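You operate a simulated robot arm through the tools that you are given. There is no shell and no other tool. Be economical: measure what you need, move in short steps, check, and stop when the job is done.

Carry out the task below with a simulated robot arm. There is one attempt and no reset: what you move stays moved.

TASK
Swap the sensor for the spare and set the gap to 5 mm.
Fine: the spare is on the sensor stand, the old one goes there; sensor screw tight again.

It is judged by the outcome, as a careful person would: the job done as asked, and still so three seconds after it is handed in. It fails if anything else is knocked over, pushed out of place, dropped, spilled or broken.

THE ROBOT
A 6-joint arm with a two-finger parallel gripper, fixed in place. Base frame: the origin is at the foot of the arm, x ahead of it, y to its left, z up; the work surface is at about z = 84.8. Lengths are in cm, angles in degrees, forces in N, time in s.
With the tool pointing down near the work surface it reaches from about 26 to 68 cm from the base axis. Its first joint turns from -66.0 to 66.0 degrees. Payload 2.9 kg.
Tool frame: the origin (TCP) lies between the finger pads and is the grasp point; the fingertips stand 3 cm ahead of it; z points along the fingers, y is the line along which they close. The gripper opens to 11 cm. The fingers are 2 cm wide and 1 cm thick; the gripper's body (4.8 by 11.2 cm) begins 5.5 cm behind the TCP.
Orientation is told as [roll, pitch, yaw] about the base's x, y, z axes, in that order, counted from this pose: with the fingers straight down and closing along the base's y, the tool's x points along the base's -x, its y along +y and its z along -z.

THE INTERFACE
- The arm moves only by the tool play_rows. Its argument "moves" is a list of rows, each an object of numbers (a shift or turn left out is 0, a gripper value left out holds the last): "x", "y", "z": the shift along the tool's x, y, z in m; "ax", "ay", "az": the turn, a rotation vector about the tool's x, y, z in degrees; "claw": the opening, from 0 (shut) to 1 (fully open). In form: [{"x": .., "y": .., "z": .., "ax": .., "ay": .., "az": .., "claw": ..}, ...]. A call has 1 to 20 rows; each row is the pose to reach, as a shift and turn from the pose commanded when the call began, along the tool's axes at that moment. A row lasts 0.2 s, in which the tool goes at most 5 cm and 8.6 degrees; a call with a longer step from one row to the next is refused whole, and so is a gripper value outside its range. A pose out of reach is approached as far as the arm can. The call stops where the force on the tool passes 70 N (or 10 N more than at its start, if that is more) or the arm is blocked; 0.2 s more then pass. The fingers move at their own pace (about 10.8 cm/s each) and stop on an object; they squeeze with about 44 N. The grip force told is the motor's: it shows also when the fingers shut on nothing. Time passes only in rows, and 0.2 s behind the last, so rows that repeat a pose let the fingers close. It gives the time, the measured TCP pose, the force on the tool (base axes), the opening and the grip force at its end, in the units of the frame above (readings bear some noise).
- Cameras (640 x 400 px; columns grow to the right, rows downward): "scene" is fixed at [7.61, 43.51, 142.09]; the picture's right is [-0.79, -0.62, 0.00], its down [-0.22, 0.28, -0.93] and it looks along [0.58, -0.73, -0.36] (base axes); focal length 326 px, centre (320, 200). "wrist" rides on the gripper at [-3.6, 0, -5.7] in the tool frame; the picture's right is [0.00, -1.00, 0.00], its down [0.97, 0.00, -0.24] and it looks along [0.24, 0.00, 0.97] (tool axes); focal length 218 px, centre (320, 200).
- camera(camera): a new picture of that camera. No time passes.
- point_at(camera, pixels): for up to 12 pixels [column, row] of the newest picture of that camera ("zoom" is the newest enlarged one), the place [x, y, z] in the base frame of the surface seen there, good to about 0.2 cm, but the place of the scene camera against the robot may be out by one fixed shift of up to 2.5 cm in any direction. No time passes.
- enlarge(camera, box): a new picture of the part [left, top, right, bottom] of that camera's present view, enlarged. No time passes.
- hand_in(): hands the job in; it is judged then, once.

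Work in short steps. Measure before you move; look again where a grasp or a placing could have gone wrong, and mend it. You have 80 turns and 46 pictures in all, the two below and enlarged ones among them. Open the gripper and draw the arm clear of the work before you hand the job in, unless the task says otherwise; then end with one line.

The tools are called after "Emit:" as a command line: name --argument value ..., lists and objects as JSON in quotes. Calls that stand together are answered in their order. play_rows: Moves the arm, as the interface text tells. Its arguments: {"type":"object","properties":{"moves":{"type":"array","items":{"type":"object","properties":{"x":{"type":"number"},"y":{"type":"number"},"z":{"type":"number"},"ax":{"type":"number"},"ay":{"type":"number"},"az":{"type":"number"},"claw":{"type":"number"}}}}},"required":["moves"]} The other tools are called the same way: camera (camera) takes a picture; point_at (camera, pixels) gives the place of the surface under pixels of a picture; enlarge (camera, box) takes an enlarged picture of a part of a camera's view; hand_in () hands the job in.

At the start:

```text
time_s: 0.0
tool_pos: [30.16, -24.68, 126.45]
ee_rot: [-0.1, 0.0, 0.0]
ft_force: [-0.3, -0.5, -0.2]
opening: 11.01
gripper_force: 0.0
```

scene: 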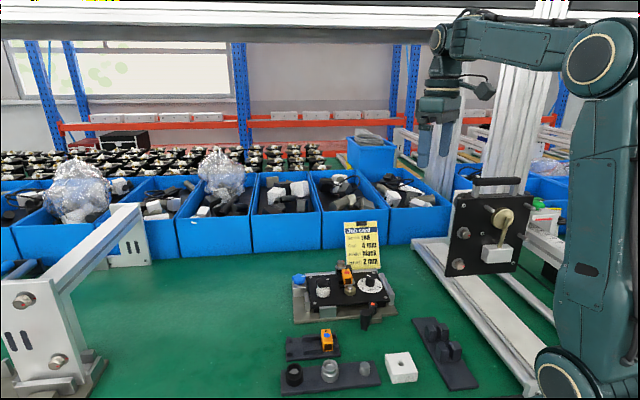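
wrist: 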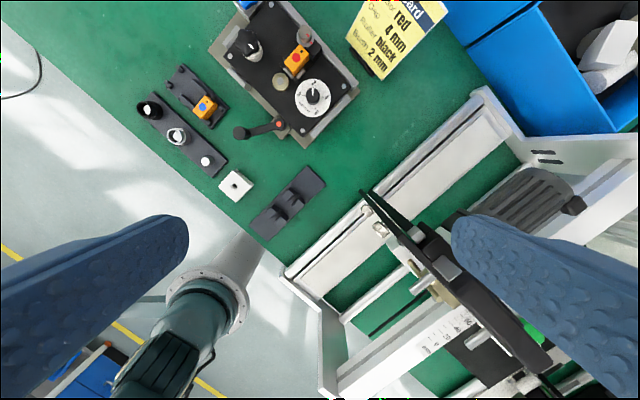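

The fixture is near scene (345,290), and the sensor stand is near (312,345). I'll enlarge both views to see the parts.

Emit:
enlarge --camera "scene" --box '[270, 215, 490, 395]'

Emit:
enlarge --camera "wrist" --box '[120, 0, 460, 240]'

```text
2.22 times, centred on (380, 305) of scene
```

zoom: 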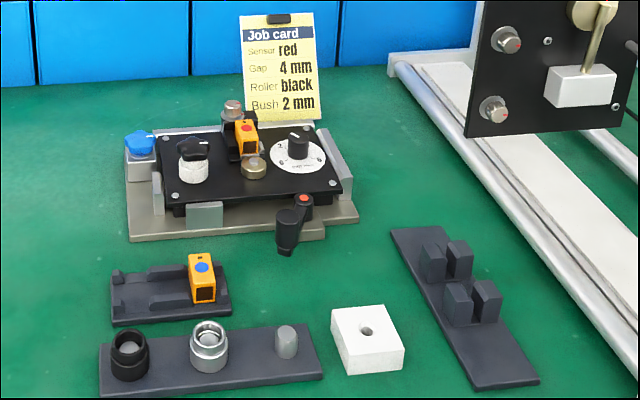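

```text
1.67 times, centred on (290, 120) of wrist
```

zoom: 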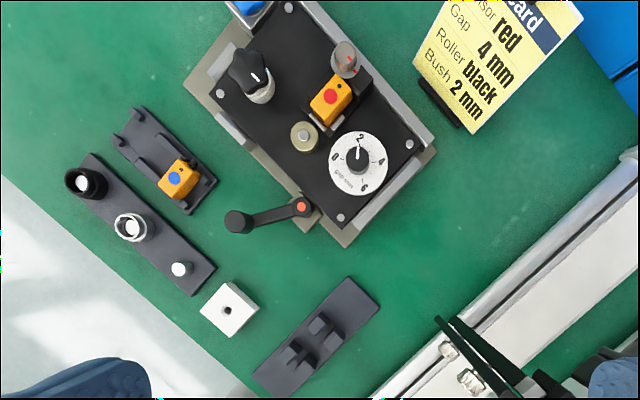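

Card says gap 4 but the task asks for 5, so I follow the task. Next I'll measure key points in the wrist zoom.

Emit:
point_at --camera "zoom" --pixels '[[330, 97], [345, 55], [357, 155], [303, 137], [176, 178], [140, 140], [302, 207], [250, 75], [409, 145], [340, 217], [220, 93], [288, 7]]'

```text
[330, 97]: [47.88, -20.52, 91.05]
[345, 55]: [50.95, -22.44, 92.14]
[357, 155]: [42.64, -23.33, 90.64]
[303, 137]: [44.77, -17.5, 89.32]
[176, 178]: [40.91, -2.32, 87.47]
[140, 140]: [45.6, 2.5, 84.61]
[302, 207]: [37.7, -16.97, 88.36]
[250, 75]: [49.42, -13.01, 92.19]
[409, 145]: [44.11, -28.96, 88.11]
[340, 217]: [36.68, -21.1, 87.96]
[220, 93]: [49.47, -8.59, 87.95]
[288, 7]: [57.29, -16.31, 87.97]
```

Fixture is yawed about 45°. I move above it for a closer look.

Emit:
play_rows --moves '[{"x": -0.03, "y": 0.015, "z": 0.02, "claw": 1}, {"x": -0.06, "y": 0.03, "z": 0.05}, {"x": -0.09, "y": 0.045, "z": 0.08}, {"x": -0.12, "y": 0.06, "z": 0.11}, {"x": -0.14, "y": 0.075, "z": 0.14}, {"x": -0.15, "y": 0.085, "z": 0.18}, {"x": -0.15, "y": 0.085, "z": 0.18}]'

Emit:
camera --camera "wrist"

```text
time_s: 1.6
tool_pos: [45.38, -16.25, 108.12]
ee_rot: [0.1, 0.0, -0.1]
ft_force: [0.1, -0.3, 0.0]
opening: 11.03
gripper_force: 0.0
```

```text
41 pictures are left
```

wrist: 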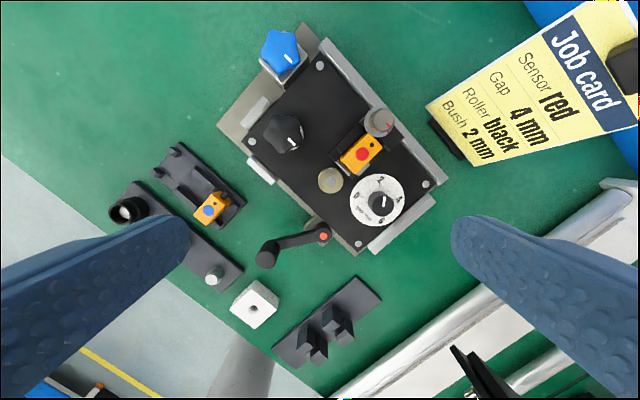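

Emit:
enlarge --camera "wrist" --box '[310, 90, 430, 240]'

Emit:
enlarge --camera "scene" --box '[280, 255, 410, 365]'

```text
2.67 times, centred on (370, 165) of wrist
```

zoom: 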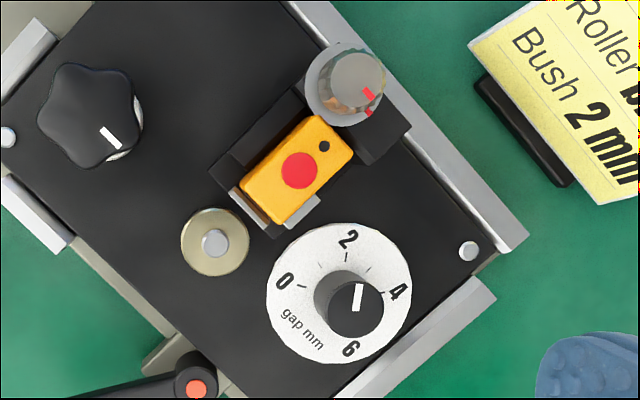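

```text
3.64 times, centred on (345, 310) of scene
```

zoom: 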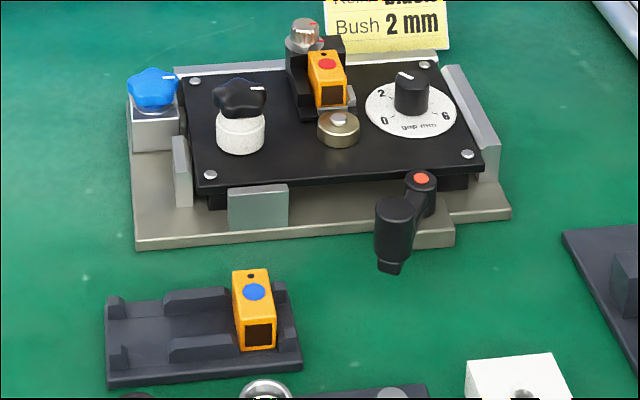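

Gap pointer is now at about 2. I measure the job card and its neighbours for clearance before going closer.

Emit:
point_at --camera "wrist" --pixels '[[560, 20], [430, 106], [603, 130], [448, 138], [530, 150], [381, 122], [361, 154], [381, 203], [330, 180], [211, 208], [285, 50], [287, 133]]'

```text
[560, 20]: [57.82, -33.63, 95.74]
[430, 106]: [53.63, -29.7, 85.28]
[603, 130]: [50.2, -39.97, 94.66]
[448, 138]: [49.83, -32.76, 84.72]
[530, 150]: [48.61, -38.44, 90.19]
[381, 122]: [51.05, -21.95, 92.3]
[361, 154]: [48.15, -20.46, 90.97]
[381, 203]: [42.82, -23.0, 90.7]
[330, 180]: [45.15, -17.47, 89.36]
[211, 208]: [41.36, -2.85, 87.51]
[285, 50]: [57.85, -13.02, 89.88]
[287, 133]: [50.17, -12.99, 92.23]
```

Card is clear (top z about 97 at x 55, y -36). I go to about z 102 over the sensor, with yaw -45.

Emit:
play_rows --moves '[{"x": -0.004, "y": -0.007, "z": 0.01, "az": 8, "claw": 0.6}, {"x": -0.008, "y": -0.014, "z": 0.02, "az": 16}, {"x": -0.012, "y": -0.02, "z": 0.03, "az": 24}, {"x": -0.016, "y": -0.028, "z": 0.04, "az": 32}, {"x": -0.02, "y": -0.034, "z": 0.05, "az": 40}, {"x": -0.021, "y": -0.0375, "z": 0.06, "az": 45}, {"x": -0.021, "y": -0.0375, "z": 0.06, "az": 45}]'

Emit:
camera --camera "wrist"

```text
time_s: 3.2
tool_pos: [47.31, -19.94, 102.43]
ee_rot: [0.1, 0.0, -45.1]
ft_force: [0.5, 0.0, -0.1]
opening: 6.61
gripper_force: 0.0
```

```text
38 pictures are left
```

wrist: 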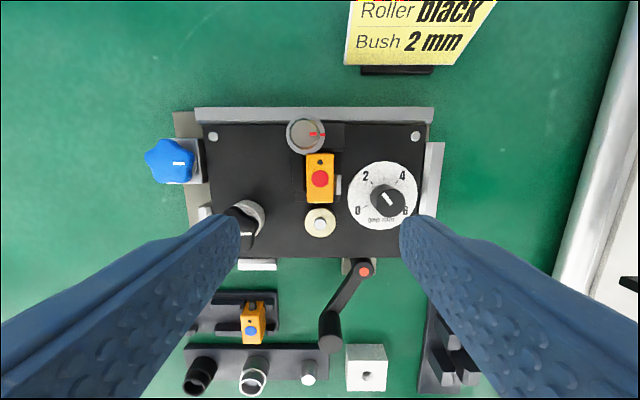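

Emit:
enlarge --camera "wrist" --box '[270, 105, 430, 245]'

Emit:
enlarge --camera "wrist" --box '[180, 270, 330, 370]'

```text
2.86 times, centred on (350, 175) of wrist
```

zoom: 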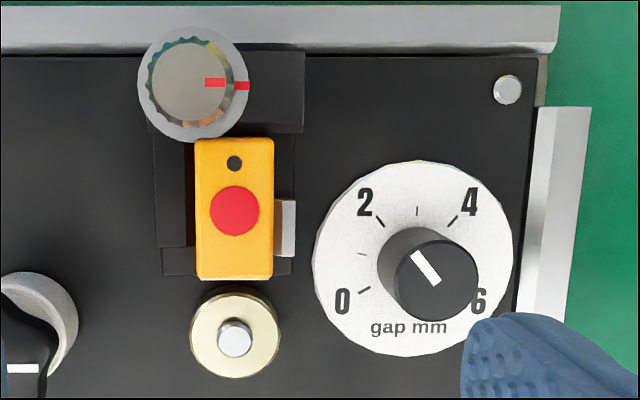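

```text
4.00 times, centred on (255, 320) of wrist
```

zoom: 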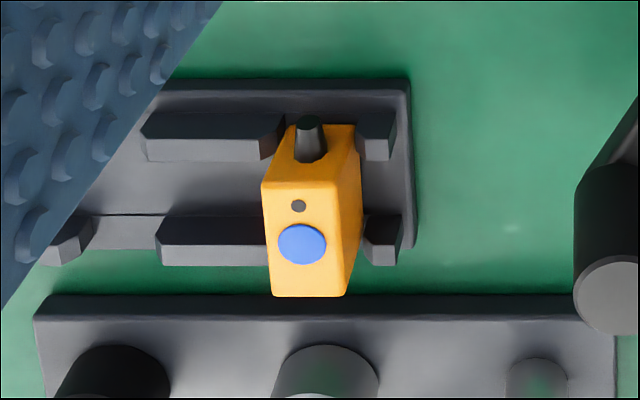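

Gap is 2 (about 41° per mm), and the screw marks are aligned at tight. The stand has a free left slot. I need closer views of the sensor holder from the scene camera, and dimensions.

Emit:
enlarge --camera "scene" --box '[325, 250, 395, 305]'

Emit:
enlarge --camera "scene" --box '[280, 322, 350, 366]'

Emit:
point_at --camera "wrist" --pixels '[[308, 188], [336, 188], [320, 156], [320, 200], [305, 131], [252, 313], [246, 300], [254, 316], [218, 310], [200, 315], [317, 222], [387, 200]]'

```text
7.27 times, centred on (360, 278) of scene
```

zoom: 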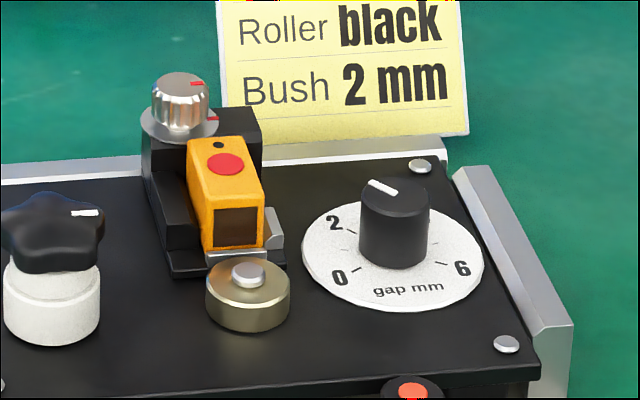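

```text
9.09 times, centred on (315, 344) of scene
```

zoom: 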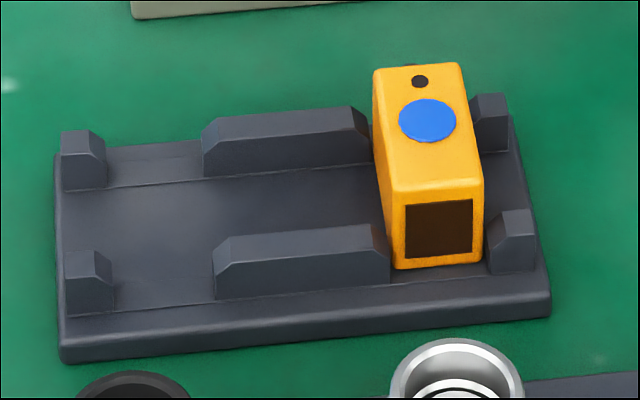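

```text
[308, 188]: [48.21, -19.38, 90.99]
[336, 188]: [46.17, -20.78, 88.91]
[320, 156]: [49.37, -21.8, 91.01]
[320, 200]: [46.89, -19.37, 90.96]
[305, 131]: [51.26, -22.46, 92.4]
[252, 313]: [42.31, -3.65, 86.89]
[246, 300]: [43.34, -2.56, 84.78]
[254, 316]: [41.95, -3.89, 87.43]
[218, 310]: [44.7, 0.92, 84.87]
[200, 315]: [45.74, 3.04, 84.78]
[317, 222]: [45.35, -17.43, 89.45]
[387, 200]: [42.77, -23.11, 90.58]
```

Holder has low side walls, so the sensor should lift out. I'll measure the washer, holder wall and sensor edge heights.

Emit:
point_at --camera "wrist" --pixels '[[289, 134], [304, 134], [298, 170], [301, 185], [315, 157], [315, 200], [326, 157], [326, 200], [340, 130], [338, 184], [320, 178], [312, 120]]'

```text
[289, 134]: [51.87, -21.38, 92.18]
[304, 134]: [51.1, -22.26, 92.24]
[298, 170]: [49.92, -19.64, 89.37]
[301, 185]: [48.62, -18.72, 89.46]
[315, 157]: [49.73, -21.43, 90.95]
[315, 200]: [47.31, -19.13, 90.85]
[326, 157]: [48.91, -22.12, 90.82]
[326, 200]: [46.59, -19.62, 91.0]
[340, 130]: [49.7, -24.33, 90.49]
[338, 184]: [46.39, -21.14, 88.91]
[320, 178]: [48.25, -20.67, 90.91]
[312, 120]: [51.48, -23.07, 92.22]
```

Washer top is about 90.8, knob top 92.25 at (51.1,-22.3). I move above the knob and look before descending.

Emit:
play_rows --moves '[{"x": -0.02, "y": 0.005, "z": 0.01, "claw": 0.42}, {"x": -0.0435, "y": 0.0101, "z": 0.03}, {"x": -0.0435, "y": 0.0101, "z": 0.06}, {"x": -0.0435, "y": 0.0101, "z": 0.06}]'

Emit:
camera --camera "wrist"

```text
time_s: 4.2
tool_pos: [51.16, -22.29, 96.15]
ee_rot: [0.1, 0.0, -45.1]
ft_force: [-0.1, 0.3, 1.0]
opening: 4.57
gripper_force: 0.0
```

```text
33 pictures are left
```

wrist: 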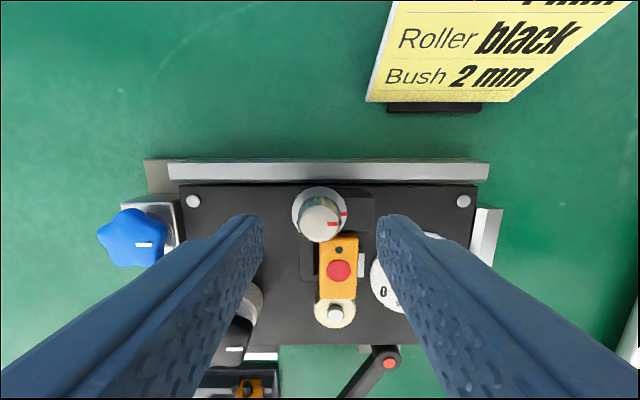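

Knob top is at (320,218) against an expected 225, so I shift 3 mm further along +u, descend and close.

Emit:
play_rows --moves '[{"x": -0.003, "z": 0.01}, {"x": -0.003, "z": 0.0205}, {"x": -0.003, "z": 0.0205, "claw": 0.1}, {"x": -0.003, "z": 0.0205, "claw": 0.1}, {"x": -0.003, "z": 0.0205, "claw": 0.1}]'

Emit:
camera --camera "wrist"

```text
time_s: 5.4
tool_pos: [51.41, -22.32, 94.37]
ee_rot: [0.1, 0.0, -44.9]
ft_force: [8.3, 6.9, -0.4]
opening: 2.03
gripper_force: 43.4
```

```text
32 pictures are left
```

wrist: 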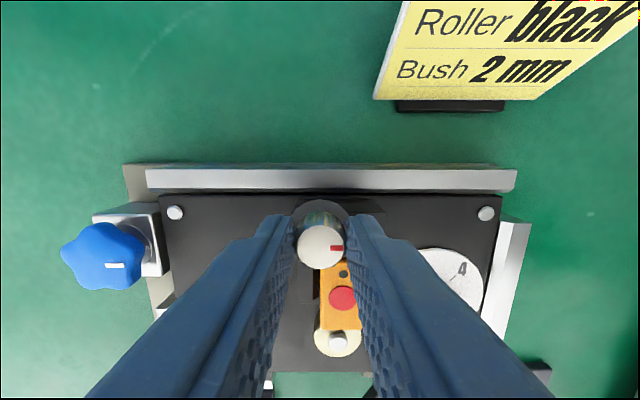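

Knob gripped (opening 2.03). I centre by 1.5 mm and turn it counter-clockwise in part.

Emit:
play_rows --moves '[{"y": 0.0015}, {"y": 0.0015, "az": -6}, {"y": 0.0015, "az": -12}, {"y": 0.0015, "az": -18}, {"y": 0.0015, "az": -24}, {"y": 0.0015, "az": -30}, {"y": 0.0015, "az": -36}, {"y": 0.0015, "az": -42}, {"y": 0.0015, "az": -48}, {"y": 0.0015, "az": -54}, {"y": 0.0015, "az": -60}]'

Emit:
enlarge --camera "wrist" --box '[220, 150, 420, 350]'

```text
time_s: 7.8
tool_pos: [51.51, -22.29, 94.39]
ee_rot: [0.1, 0.0, 15.3]
ft_force: [-5.1, 16.8, 12.6]
opening: 2.06
gripper_force: 44.0
```

```text
2.00 times, centred on (320, 250) of wrist
```

zoom: 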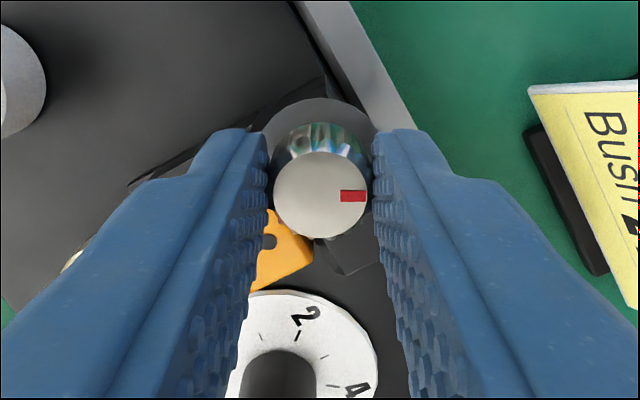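

Screw turns with the grip. I continue 60° more, correcting the small lateral offset.

Emit:
play_rows --moves '[{"y": 0.0015, "z": -0.0005}, {"y": 0.002, "z": -0.0005, "az": -6}, {"y": 0.002, "z": -0.001, "az": -12}, {"y": 0.002, "z": -0.001, "az": -18}, {"y": 0.002, "z": -0.001, "az": -24}, {"y": 0.002, "z": -0.001, "az": -30}, {"y": 0.002, "z": -0.001, "az": -36}, {"y": 0.002, "z": -0.001, "az": -42}, {"y": 0.002, "z": -0.001, "az": -48}, {"y": 0.002, "z": -0.001, "az": -54}, {"y": 0.002, "z": -0.001, "az": -60}]'

```text
time_s: 10.2
tool_pos: [51.29, -22.19, 94.61]
ee_rot: [0.0, -0.1, 75.1]
ft_force: [-8.7, 12.6, 27.5]
opening: 2.04
gripper_force: 44.0
```

Upward force of 27 N suggests the knob is rising as it unscrews. I raise 3 mm, release, and look.

Emit:
play_rows --moves '[{"z": -0.003}, {"z": -0.003, "claw": 0.35}, {"z": -0.003, "claw": 0.35}, {"z": -0.02, "claw": 0.35}, {"z": -0.05, "claw": 0.35}]'

Emit:
camera --camera "wrist"

Emit:
enlarge --camera "scene" --box '[325, 250, 395, 305]'

```text
time_s: 11.4
tool_pos: [51.36, -22.0, 99.4]
ee_rot: [0.0, 0.0, 75.0]
ft_force: [0.0, -0.4, 0.8]
opening: 3.86
gripper_force: 0.0
```

```text
30 pictures are left
```

wrist: 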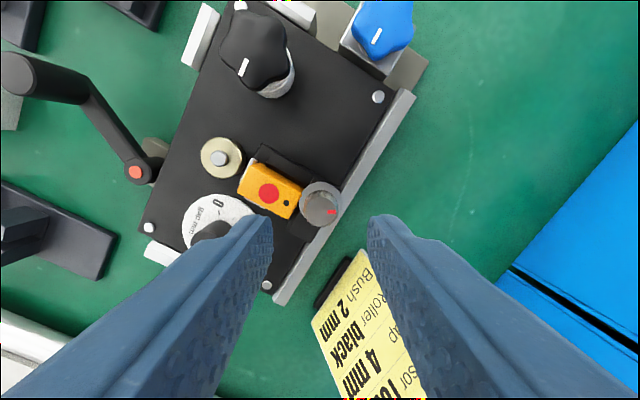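

```text
7.27 times, centred on (360, 278) of scene
```

zoom: 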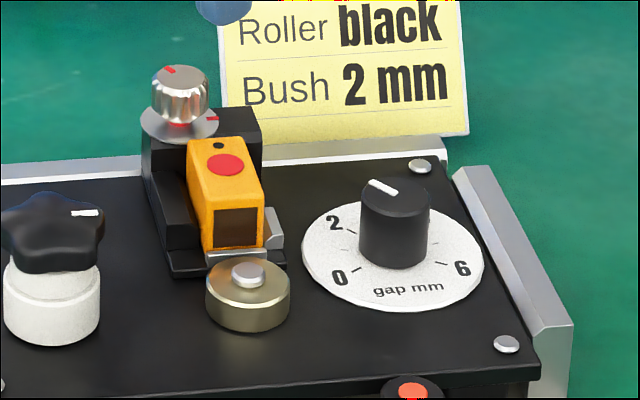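

Screw has risen with the red band showing, so it is loose. I turn back to yaw -45 above the sensor.

Emit:
play_rows --moves '[{"z": -0.01, "az": 8}, {"z": -0.01, "az": 16}, {"z": -0.01, "az": 24}, {"z": -0.01, "az": 32}, {"z": -0.01, "az": 40}, {"z": -0.01, "az": 48}, {"z": -0.01, "az": 56}, {"z": -0.01, "az": 64}, {"z": -0.01, "az": 72}, {"z": -0.01, "az": 80}, {"z": -0.01, "az": 88}, {"z": -0.01, "az": 96}, {"y": 0.01, "z": -0.01, "az": 104}, {"x": -0.003, "y": 0.02, "z": -0.005, "az": 112}, {"x": -0.0047, "y": 0.0345, "z": 0.01, "az": 120, "claw": 0.4}, {"x": -0.0047, "y": 0.0345, "z": 0.035, "az": 120}, {"x": -0.0047, "y": 0.0345, "z": 0.035, "az": 120}]'

Emit:
camera --camera "wrist"

```text
time_s: 15.0
tool_pos: [48.26, -20.81, 96.06]
ee_rot: [0.0, 0.1, -45.0]
ft_force: [-0.3, -0.1, -0.6]
opening: 4.41
gripper_force: 0.1
```

```text
28 pictures are left
```

wrist: 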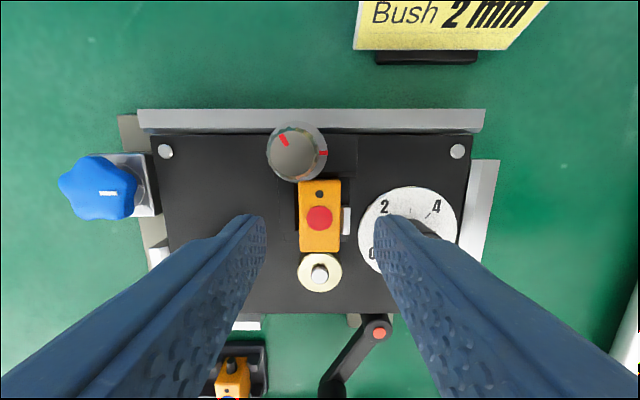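

Sensor is centred (320,216). I descend 3.2 cm and close.

Emit:
play_rows --moves '[{"z": 0.015}, {"z": 0.0315}, {"z": 0.0315, "claw": 0.1}, {"z": 0.0315, "claw": 0.1}, {"z": 0.0315, "claw": 0.1}]'

Emit:
camera --camera "wrist"

```text
time_s: 16.2
tool_pos: [48.29, -20.74, 92.92]
ee_rot: [0.0, 0.1, -45.0]
ft_force: [0.9, -0.5, 0.8]
opening: 2.08
gripper_force: 43.2
```

```text
27 pictures are left
```

wrist: 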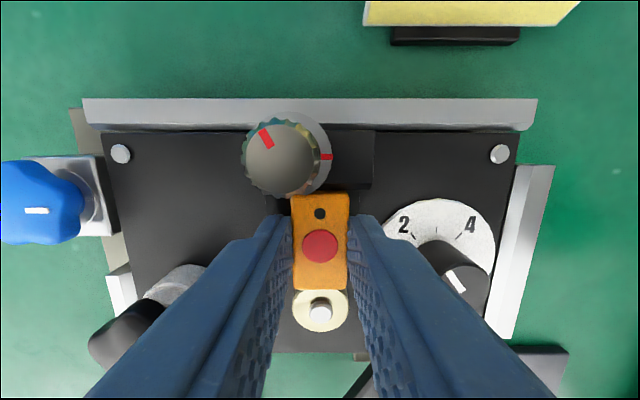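

Gripped at 2.08, centred. I lift slowly and watch the force.

Emit:
play_rows --moves '[{"z": -0.003}, {"z": -0.006}, {"z": -0.009}, {"z": -0.012}]'

Emit:
enlarge --camera "scene" --box '[325, 240, 395, 305]'

```text
time_s: 17.2
tool_pos: [48.1, -20.81, 94.07]
ee_rot: [0.0, 0.0, -45.0]
ft_force: [0.3, 0.0, -0.1]
opening: 2.09
gripper_force: 43.7
```

```text
6.15 times, centred on (360, 272) of scene
```

zoom: 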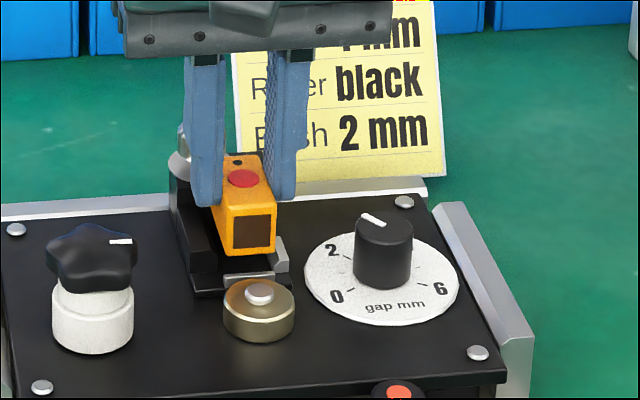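

It comes out freely. I lift to z 100 and carry it over the stand for a look.

Emit:
play_rows --moves '[{"z": -0.03}, {"z": -0.06}, {"x": 0.03, "y": 0.02, "z": -0.06}, {"x": 0.065, "y": 0.045, "z": -0.06}, {"x": 0.1, "y": 0.07, "z": -0.06}, {"x": 0.135, "y": 0.095, "z": -0.06}, {"x": 0.165, "y": 0.1145, "z": -0.06}, {"x": 0.165, "y": 0.1145, "z": -0.06}]'

Emit:
camera --camera "wrist"

```text
time_s: 19.0
tool_pos: [44.65, -0.96, 99.99]
ee_rot: [0.1, 0.0, -45.1]
ft_force: [0.1, -0.4, -0.5]
opening: 2.06
gripper_force: 44.3
```

```text
25 pictures are left
```

wrist: 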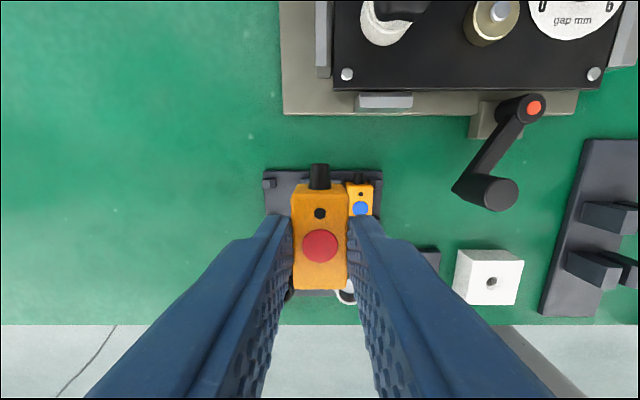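

Held sensor hides the stand, so I back off 8 cm along the tool's +x to see it clear.

Emit:
play_rows --moves '[{"x": 0.04}, {"x": 0.08}, {"x": 0.08}]'

Emit:
enlarge --camera "wrist" --box '[230, 20, 430, 160]'

```text
time_s: 19.8
tool_pos: [38.54, 4.63, 100.13]
ee_rot: [0.0, -0.1, -45.0]
ft_force: [1.0, 0.1, -0.4]
opening: 2.04
gripper_force: 44.2
```

```text
2.86 times, centred on (330, 90) of wrist
```

zoom: 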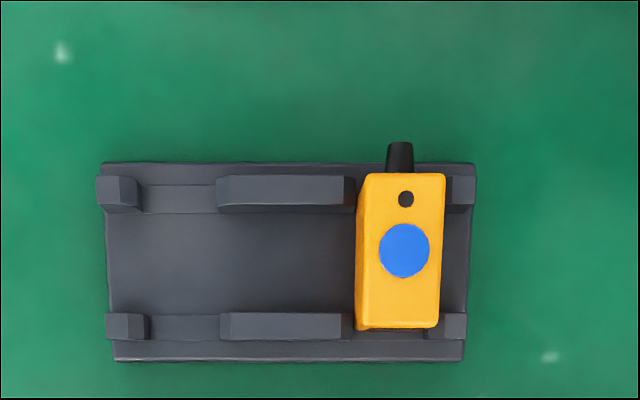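

Emit:
point_at --camera "zoom" --pixels '[[405, 250], [400, 180], [400, 318], [365, 250], [440, 250], [118, 190], [230, 190], [127, 323], [230, 323], [180, 200], [180, 328], [180, 260]]'

```text
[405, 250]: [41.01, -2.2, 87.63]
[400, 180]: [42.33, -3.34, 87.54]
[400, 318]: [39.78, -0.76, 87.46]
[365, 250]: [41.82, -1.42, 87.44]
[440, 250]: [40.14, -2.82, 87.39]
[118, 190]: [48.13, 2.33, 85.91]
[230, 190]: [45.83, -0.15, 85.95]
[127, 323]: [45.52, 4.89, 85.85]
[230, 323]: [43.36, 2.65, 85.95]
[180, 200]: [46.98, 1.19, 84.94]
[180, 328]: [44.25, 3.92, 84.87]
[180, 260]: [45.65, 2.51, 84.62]
```

I need the slot edges more precisely, so I enlarge further.

Emit:
enlarge --camera "wrist" --box '[248, 70, 388, 150]'

```text
4.57 times, centred on (318, 110) of wrist
```

zoom: 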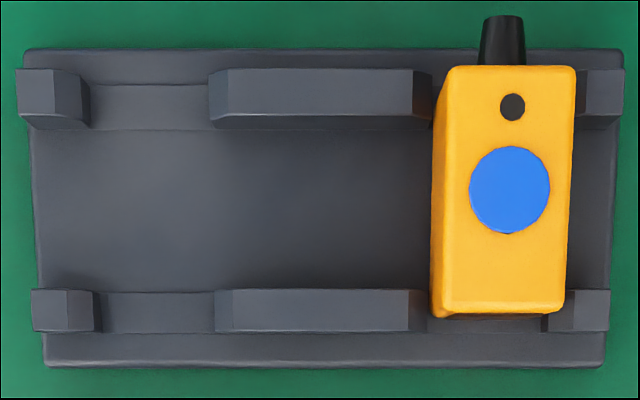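

Left slot centre computes to about (45.5, 2.4), from v 33.9, u 30.5. I move above it to a hover.

Emit:
play_rows --moves '[{"x": -0.035, "y": 0.017}, {"x": -0.0652, "y": 0.0338}, {"x": -0.0652, "y": 0.0338, "z": 0.04}, {"x": -0.0652, "y": 0.0338, "z": 0.08}, {"x": -0.0652, "y": 0.0338, "z": 0.085}, {"x": -0.0652, "y": 0.0338, "z": 0.085}]'

Emit:
enlarge --camera "scene" --box '[270, 310, 350, 370]'

Emit:
enlarge --camera "wrist" --box '[230, 160, 410, 300]'

```text
time_s: 21.2
tool_pos: [45.8, 2.36, 91.59]
ee_rot: [0.0, -0.1, -45.0]
ft_force: [-0.5, 0.3, -0.7]
opening: 2.06
gripper_force: 44.0
```

```text
6.67 times, centred on (310, 340) of scene
```

zoom: 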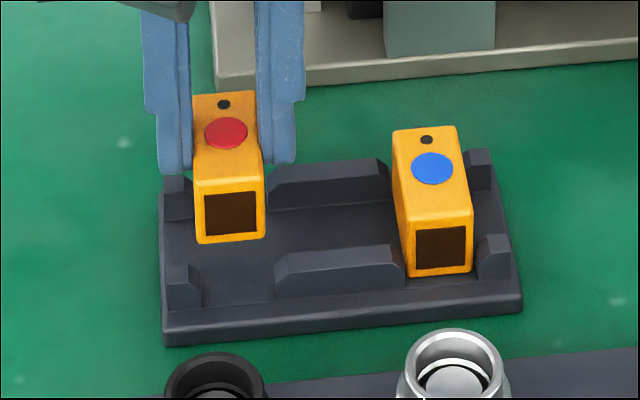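

```text
2.86 times, centred on (320, 230) of wrist
```

zoom: 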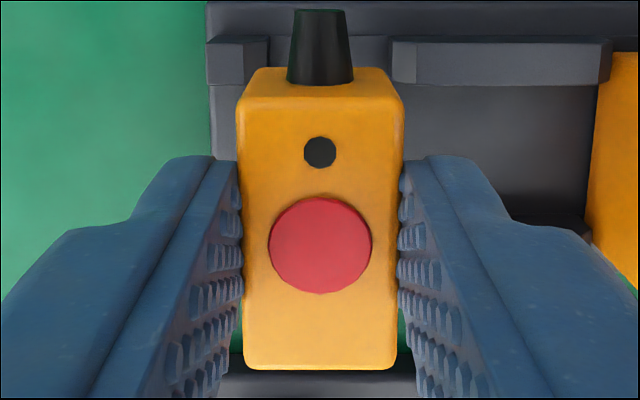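

Slot centre is at zoom col 330 against sensor 321, so I shift 2 mm to the right and 2 mm toward the front, then lower gently.

Emit:
play_rows --moves '[{"x": 0.002, "y": -0.0018}, {"x": 0.002, "y": -0.0018, "z": 0.008}, {"x": 0.002, "y": -0.0018, "z": 0.015}, {"x": 0.002, "y": -0.0018, "z": 0.019}, {"x": 0.002, "y": -0.0018, "z": 0.019}]'

Emit:
enlarge --camera "scene" --box '[270, 310, 350, 370]'

```text
time_s: 22.4
tool_pos: [45.58, 2.46, 89.7]
ee_rot: [-0.2, -0.1, -45.0]
ft_force: [-1.6, -1.9, 0.0]
opening: 2.06
gripper_force: 43.4
```

```text
6.67 times, centred on (310, 340) of scene
```

zoom: 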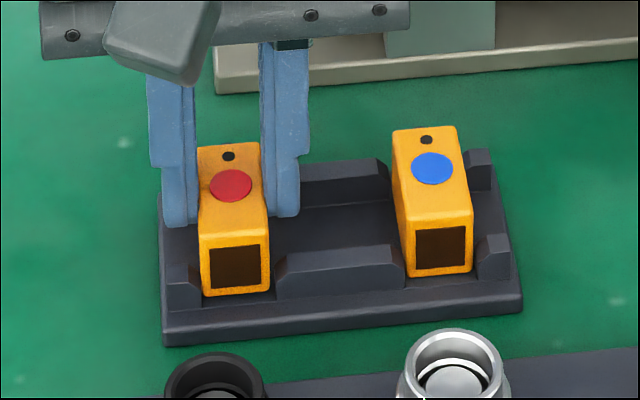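

It is in the slot and nearly down. I lower in 1 mm steps until contact.

Emit:
play_rows --moves '[{"z": 0.001}, {"z": 0.002}, {"z": 0.003}, {"z": 0.003}]'

```text
time_s: 23.4
tool_pos: [45.7, 2.42, 89.45]
ee_rot: [0.1, -0.1, -45.1]
ft_force: [0.0, 0.6, 1.6]
opening: 2.06
gripper_force: 43.9
```

Emit:
play_rows --moves '[{"z": 0.001}, {"z": 0.0015}, {"z": 0.0015}]'

```text
time_s: 24.2
tool_pos: [45.72, 2.38, 89.38]
ee_rot: [0.1, -0.2, -44.9]
ft_force: [-10.0, 6.0, 41.7]
opening: 2.07
gripper_force: 43.9
```

Contact at about 89.4. I ease off, release, rise, and shift over the spare for a look.

Emit:
play_rows --moves '[{"z": -0.0015}, {"z": -0.0015, "claw": 0.36}, {"z": -0.0015, "claw": 0.36}, {"z": -0.03, "claw": 0.36}, {"z": -0.065, "claw": 0.36}, {"y": -0.03, "z": -0.065, "claw": 0.4}, {"y": -0.065, "z": -0.065}, {"y": -0.065, "z": -0.06}, {"y": -0.065, "z": -0.06}]'

Emit:
camera --camera "wrist"

```text
time_s: 26.2
tool_pos: [41.0, -2.44, 95.19]
ee_rot: [0.0, 0.0, -45.0]
ft_force: [-0.3, 0.3, -0.5]
opening: 4.38
gripper_force: 0.1
```

```text
19 pictures are left
```

wrist: 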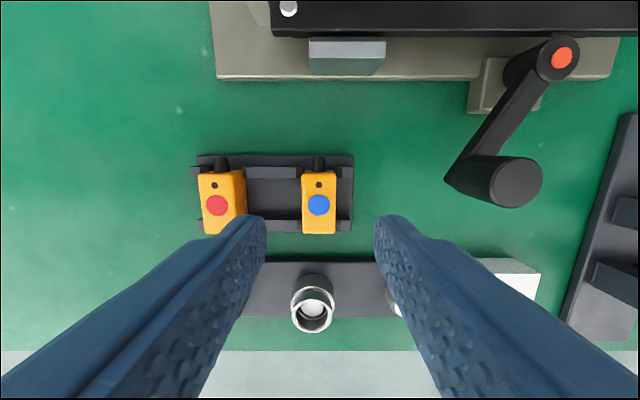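

Old sensor sits in the left slot and the spare is centred (319.5,202.5). I descend, grip, and lift 1 cm.

Emit:
play_rows --moves '[{"x": -0.001, "z": 0.03}, {"x": -0.001, "z": 0.0577}, {"x": -0.001, "z": 0.0577}, {"x": -0.001, "z": 0.0577, "claw": 0.1}, {"x": -0.001, "z": 0.0577, "claw": 0.1}, {"x": -0.001, "z": 0.0577, "claw": 0.1}]'

Emit:
enlarge --camera "wrist" --box '[230, 160, 410, 300]'

```text
time_s: 27.6
tool_pos: [41.14, -2.23, 89.37]
ee_rot: [0.0, 0.0, -44.9]
ft_force: [0.6, -0.1, -0.3]
opening: 2.06
gripper_force: 44.0
```

```text
2.86 times, centred on (320, 230) of wrist
```

zoom: 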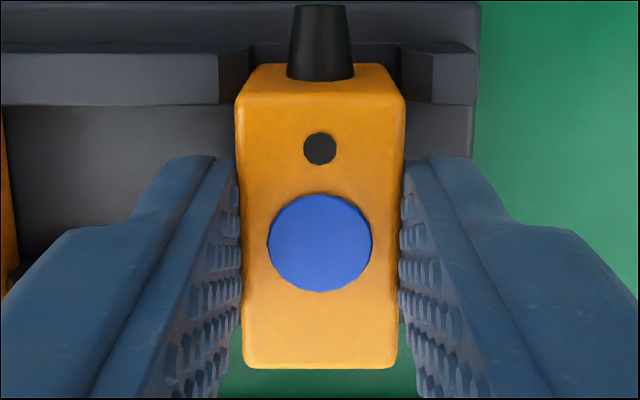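

Grip matches the old sensor's. From the commanded chain, the holder is at tool shift x -0.1808, y -0.0815, z -0.0342. I lift, carry over and hover about 2 cm above seat.

Emit:
play_rows --moves '[{"z": -0.03}, {"z": -0.065}, {"z": -0.1}, {"x": -0.035, "y": -0.015, "z": -0.1}, {"x": -0.075, "y": -0.033, "z": -0.1}, {"x": -0.115, "y": -0.051, "z": -0.1}, {"x": -0.155, "y": -0.069, "z": -0.1}, {"x": -0.1808, "y": -0.0815, "z": -0.1}, {"x": -0.1808, "y": -0.0815, "z": -0.075}, {"x": -0.1808, "y": -0.0815, "z": -0.056}, {"x": -0.1808, "y": -0.0815, "z": -0.056}]'

Emit:
enlarge --camera "scene" --box '[325, 240, 395, 305]'

Emit:
camera --camera "wrist"

```text
time_s: 30.0
tool_pos: [47.93, -20.98, 95.07]
ee_rot: [0.0, 0.0, -45.0]
ft_force: [0.6, -0.6, -1.1]
opening: 2.07
gripper_force: 44.6
```

```text
6.15 times, centred on (360, 272) of scene
```

zoom: 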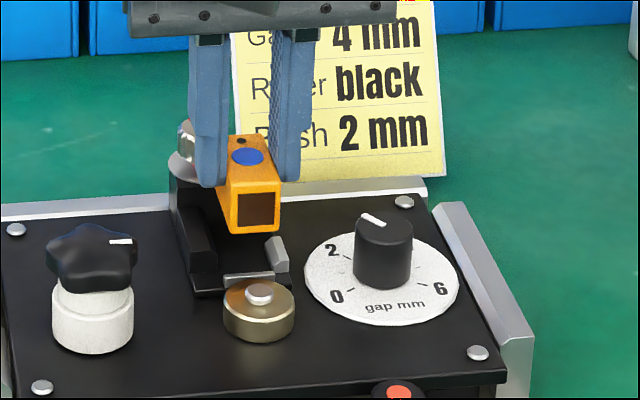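

```text
16 pictures are left
```

wrist: 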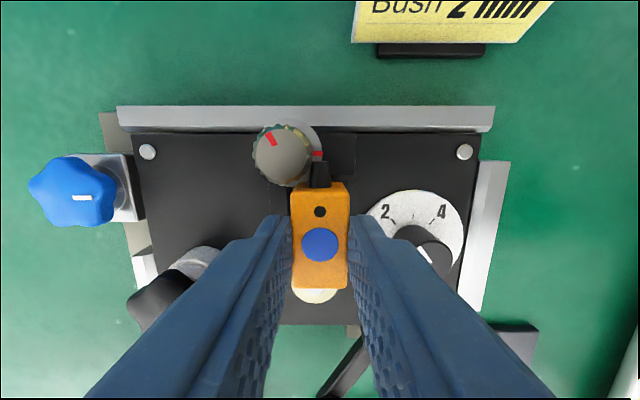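

Bush is at col 315 (it was 321 when the old sensor was gripped) and the reading agrees: I'm about 3 mm off. I shift y +3 mm and check.

Emit:
play_rows --moves '[{"y": 0.0015}, {"y": 0.003}, {"y": 0.003}]'

Emit:
enlarge --camera "wrist" --box '[240, 120, 400, 310]'

```text
time_s: 30.8
tool_pos: [48.24, -20.66, 94.98]
ee_rot: [0.1, 0.0, -45.0]
ft_force: [0.3, -0.5, -0.5]
opening: 2.09
gripper_force: 43.6
```

```text
2.11 times, centred on (320, 215) of wrist
```

zoom: 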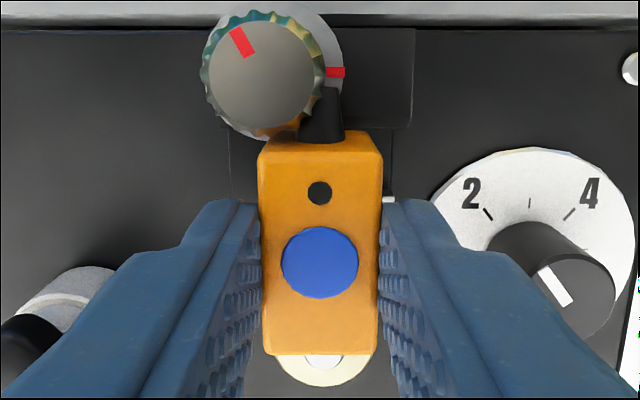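

Alignment is good. I lower in small steps, watching the force.

Emit:
play_rows --moves '[{"y": -0.0004, "z": 0.006}, {"y": -0.0004, "z": 0.011}, {"y": -0.0004, "z": 0.015}, {"y": -0.0004, "z": 0.018}, {"y": -0.0004, "z": 0.018}]'

Emit:
enlarge --camera "scene" --box '[325, 240, 395, 305]'

```text
time_s: 32.0
tool_pos: [48.28, -20.64, 93.19]
ee_rot: [0.1, 0.1, -45.0]
ft_force: [-7.1, -2.0, 2.4]
opening: 2.04
gripper_force: 43.8
```

```text
6.15 times, centred on (360, 272) of scene
```

zoom: 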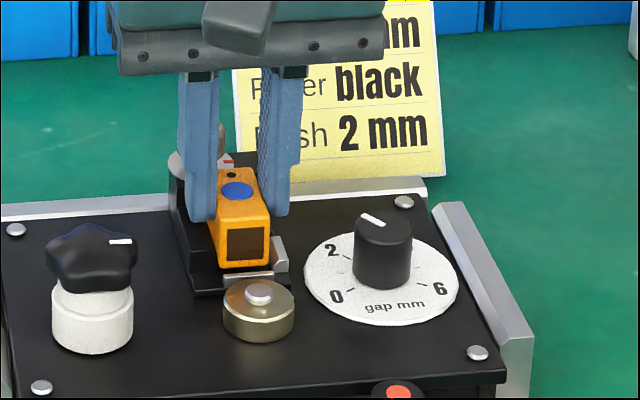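

It is in between the walls with slight side contact. I nudge y -0.8 mm and lower to the seat.

Emit:
play_rows --moves '[{"y": -0.0008}, {"y": -0.0008, "z": 0.001}, {"y": -0.0008, "z": 0.002}, {"y": -0.0008, "z": 0.003}, {"y": -0.0008, "z": 0.003}]'

```text
time_s: 33.2
tool_pos: [48.31, -20.67, 92.89]
ee_rot: [0.0, 0.1, -44.9]
ft_force: [-6.8, 4.2, 2.5]
opening: 2.05
gripper_force: 44.7
```

Emit:
play_rows --moves '[{"x": 0.0005, "z": 0.001}, {"x": 0.0005, "z": 0.002}, {"x": 0.0005, "z": 0.002}]'

```text
time_s: 34.0
tool_pos: [48.23, -20.75, 92.77]
ee_rot: [0.0, 0.0, -45.0]
ft_force: [-4.5, -0.7, 1.4]
opening: 2.05
gripper_force: 44.2
```

Emit:
play_rows --moves '[{"z": 0.001}, {"z": 0.002}, {"z": 0.002}]'

```text
time_s: 34.8
tool_pos: [48.31, -20.73, 92.72]
ee_rot: [0.1, -0.3, -45.0]
ft_force: [-1.2, -2.1, 19.3]
opening: 2.06
gripper_force: 44.0
```

Seated. I ease off, release, and rise to rotate over the screw at yaw +75.

Emit:
play_rows --moves '[{"z": -0.001}, {"z": -0.001, "claw": 0.38}, {"z": -0.001, "claw": 0.38}, {"z": -0.03}, {"x": -0.015, "y": 0.005, "z": -0.06, "az": -8}, {"x": -0.033, "y": 0.011, "z": -0.065, "az": -16}, {"x": -0.033, "y": 0.011, "z": -0.065, "az": -24}, {"x": -0.033, "y": 0.011, "z": -0.065, "az": -32}, {"x": -0.033, "y": 0.011, "z": -0.065, "az": -40}, {"x": -0.033, "y": 0.011, "z": -0.065, "az": -48}, {"x": -0.033, "y": 0.011, "z": -0.065, "az": -56}, {"x": -0.033, "y": 0.011, "z": -0.065, "az": -64}, {"x": -0.033, "y": 0.011, "z": -0.065, "az": -72}, {"x": -0.033, "y": 0.011, "z": -0.065, "az": -80}, {"x": -0.033, "y": 0.011, "z": -0.065, "az": -88}, {"x": -0.033, "y": 0.011, "z": -0.065, "az": -96}, {"x": -0.033, "y": 0.011, "z": -0.065, "az": -104}, {"x": -0.033, "y": 0.011, "z": -0.065, "az": -112}, {"x": -0.033, "y": 0.011, "z": -0.055, "az": -120}, {"x": -0.033, "y": 0.011, "z": -0.045, "az": -120}]'

Emit:
camera --camera "wrist"

Emit:
enlarge --camera "scene" --box '[325, 240, 395, 305]'

```text
time_s: 39.0
tool_pos: [51.48, -22.13, 97.04]
ee_rot: [0.0, 0.0, 75.0]
ft_force: [-0.3, -0.4, -0.2]
opening: 4.17
gripper_force: 0.1
```

```text
13 pictures are left
```

wrist: 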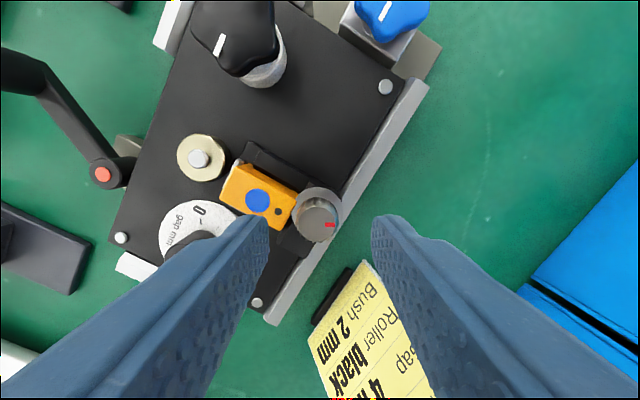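

```text
6.15 times, centred on (360, 272) of scene
```

zoom: 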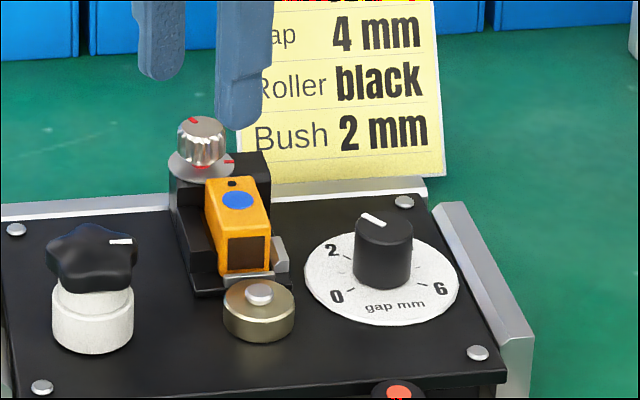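

Sensor is seated as the old one was. Knob centre is at (318,217), so I descend, grip, and turn clockwise 120° while following it down.

Emit:
play_rows --moves '[{"x": -0.0015, "z": 0.012}, {"x": -0.0015, "z": 0.0254}, {"x": -0.0015, "z": 0.0254, "claw": 0.1}, {"x": -0.0015, "z": 0.0254, "claw": 0.1}, {"x": -0.0015, "z": 0.0254, "claw": 0.1}]'

```text
time_s: 40.2
tool_pos: [51.44, -22.04, 94.52]
ee_rot: [0.2, 0.0, 75.0]
ft_force: [-14.0, 5.3, 3.5]
opening: 2.06
gripper_force: 44.1
```

Emit:
play_rows --moves '[{"y": 0.002}, {"y": 0.002, "az": 7}, {"y": 0.002, "az": 14}, {"y": 0.002, "az": 21}, {"y": 0.002, "az": 28, "z": 0.0005}, {"y": 0.002, "az": 35, "z": 0.0005}, {"y": 0.002, "az": 42, "z": 0.0005}, {"y": 0.002, "az": 49, "z": 0.001}, {"y": 0.002, "az": 56, "z": 0.001}, {"y": 0.002, "az": 63, "z": 0.001}]'

```text
time_s: 42.4
tool_pos: [51.35, -22.11, 94.38]
ee_rot: [-0.2, -0.4, 11.7]
ft_force: [19.6, -9.3, 0.1]
opening: 2.05
gripper_force: 44.3
```

Emit:
play_rows --moves '[{"x": -0.002, "y": -0.0015}, {"x": -0.002, "y": -0.0015, "az": 7}, {"x": -0.002, "y": -0.0015, "az": 14}, {"x": -0.002, "y": -0.0015, "az": 21, "z": 0.0005}, {"x": -0.002, "y": -0.0015, "az": 28, "z": 0.0005}, {"x": -0.002, "y": -0.0015, "az": 35, "z": 0.0005}, {"x": -0.002, "y": -0.0015, "az": 42, "z": 0.001}, {"x": -0.002, "y": -0.0015, "az": 49, "z": 0.001}, {"x": -0.002, "y": -0.0015, "az": 57, "z": 0.001}, {"x": -0.002, "y": -0.0015, "az": 60, "z": 0.001}]'

Emit:
enlarge --camera "wrist" --box '[230, 160, 410, 310]'

```text
time_s: 44.6
tool_pos: [51.37, -22.33, 94.27]
ee_rot: [-0.2, -0.1, -48.4]
ft_force: [-12.9, -25.3, -0.4]
opening: 2.05
gripper_force: 44.2
```

```text
2.67 times, centred on (320, 235) of wrist
```

zoom: 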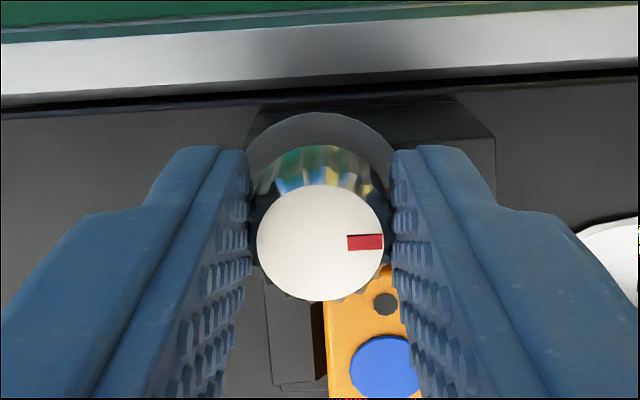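

Knob mark is back to the right. I relieve the lateral offset, push a few degrees more to be snug, then release and look.

Emit:
play_rows --moves '[{"y": -0.0022}, {"y": -0.0022, "az": 3}, {"y": -0.0022, "az": 6}, {"y": -0.0022, "az": 6}]'

```text
time_s: 45.6
tool_pos: [51.26, -22.39, 94.22]
ee_rot: [-0.1, -0.1, -54.1]
ft_force: [-8.0, -17.9, 0.0]
opening: 2.06
gripper_force: 44.1
```

Emit:
play_rows --moves '[{"y": -0.001, "claw": 0.36}, {"y": -0.001, "claw": 0.36}, {"z": -0.03, "claw": 0.36}, {"z": -0.06, "x": 0.01, "az": -5}, {"z": -0.07, "x": 0.02, "az": -9}, {"z": -0.07, "x": 0.02, "az": -9}]'

Emit:
enlarge --camera "wrist" --box '[270, 90, 430, 230]'

Emit:
enlarge --camera "scene" --box '[325, 240, 395, 305]'

```text
time_s: 47.0
tool_pos: [50.26, -20.63, 101.45]
ee_rot: [-0.1, 0.0, -44.9]
ft_force: [-0.9, -0.1, 0.4]
opening: 3.96
gripper_force: 0.0
```

```text
2.86 times, centred on (350, 160) of wrist
```

zoom: 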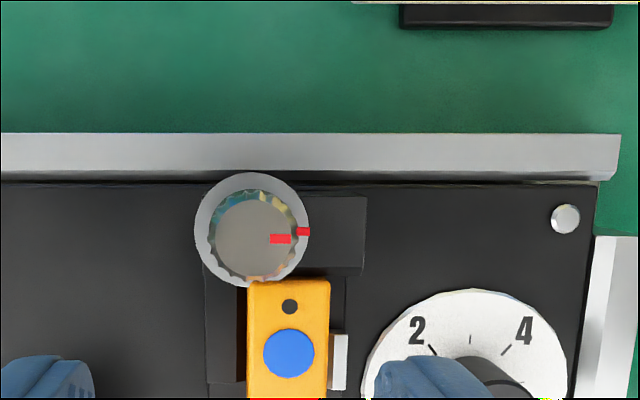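

```text
6.15 times, centred on (360, 272) of scene
```

zoom: 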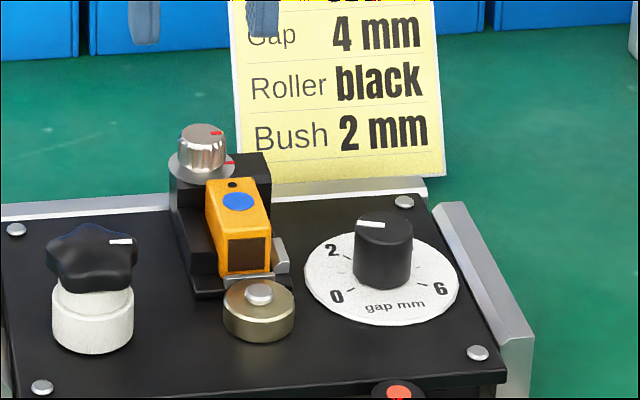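

Screw is down and aligned with its mark, red band hidden. I go above the gap dial to read it.

Emit:
play_rows --moves '[{"x": 0.015, "y": -0.03}, {"x": 0.025, "y": -0.055}, {"x": 0.0353, "y": -0.0702}, {"x": 0.0353, "y": -0.0702}]'

Emit:
camera --camera "wrist"

Emit:
enlarge --camera "wrist" --box '[260, 150, 380, 240]'

```text
time_s: 48.0
tool_pos: [42.53, -23.03, 101.46]
ee_rot: [0.0, 0.0, -44.9]
ft_force: [-0.4, -0.4, 0.0]
opening: 3.99
gripper_force: 0.1
```

```text
8 pictures are left
```

wrist: 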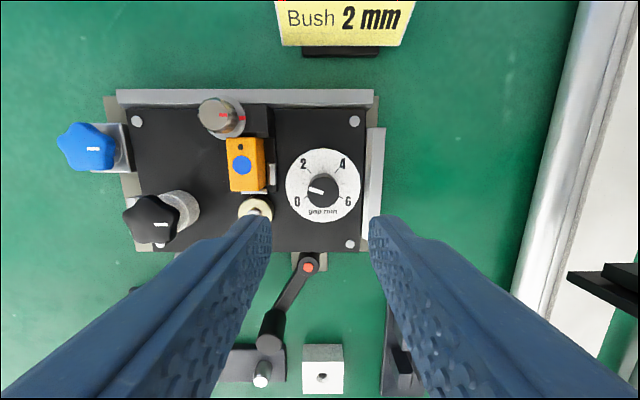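

```text
4.44 times, centred on (320, 195) of wrist
```

zoom: 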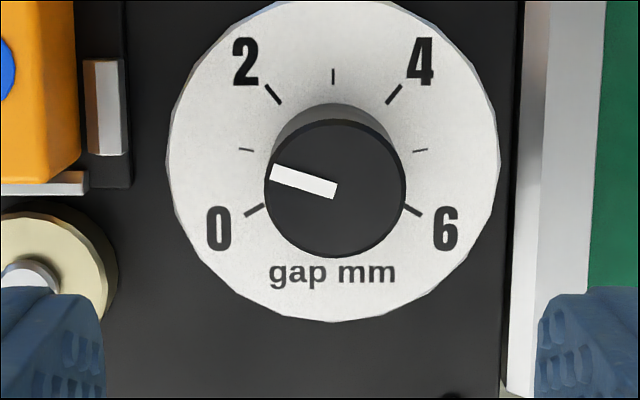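

Tightening drew the dial to about 1.1, so I set it now. It needs about 156° clockwise to reach the 5 tick. I rotate to yaw +75 over the knob at about (42.4,-23.3).

Emit:
play_rows --moves '[{"x": -0.0012, "y": -0.0026, "az": -8}, {"x": -0.0012, "y": -0.0026, "az": -16}, {"x": -0.0012, "y": -0.0026, "az": -24}, {"x": -0.0012, "y": -0.0026, "az": -32}, {"x": -0.0012, "y": -0.0026, "az": -40}, {"x": -0.0012, "y": -0.0026, "az": -48}, {"x": -0.0012, "y": -0.0026, "az": -56}, {"x": -0.0012, "y": -0.0026, "az": -64}, {"x": -0.0012, "y": -0.0026, "az": -72}, {"x": -0.0012, "y": -0.0026, "az": -80}, {"x": -0.0012, "y": -0.0026, "az": -88}, {"x": -0.0012, "y": -0.0026, "az": -96}, {"x": -0.0012, "y": -0.0026, "az": -104}, {"x": -0.0012, "y": -0.0026, "az": -112}, {"x": -0.0012, "y": -0.0026, "az": -120}, {"x": -0.0012, "y": -0.0026, "z": 0.03, "az": -120}, {"x": -0.0012, "y": -0.0026, "z": 0.06, "az": -120}, {"x": -0.0012, "y": -0.0026, "z": 0.06, "az": -120}]'

Emit:
camera --camera "wrist"

```text
time_s: 51.8
tool_pos: [42.44, -23.35, 95.23]
ee_rot: [-0.1, 0.0, 75.0]
ft_force: [0.3, 0.3, 0.5]
opening: 3.98
gripper_force: 0.1
```

```text
6 pictures are left
```

wrist: 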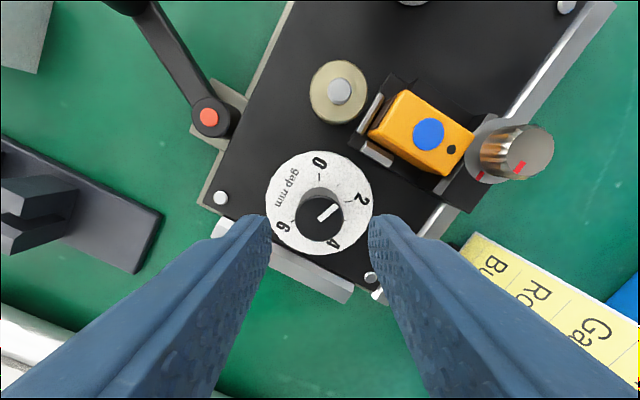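

Knob is centred. I descend to z 91.8 and grip.

Emit:
play_rows --moves '[{"x": -0.001, "z": 0.018}, {"x": -0.001, "z": 0.034}, {"x": -0.001, "z": 0.034, "claw": 0.1}, {"x": -0.001, "z": 0.034, "claw": 0.1}, {"x": -0.001, "z": 0.034, "claw": 0.1}]'

```text
time_s: 53.0
tool_pos: [42.51, -23.24, 92.06]
ee_rot: [0.3, 0.1, 75.0]
ft_force: [-18.5, 7.3, 8.3]
opening: 2.39
gripper_force: 44.5
```

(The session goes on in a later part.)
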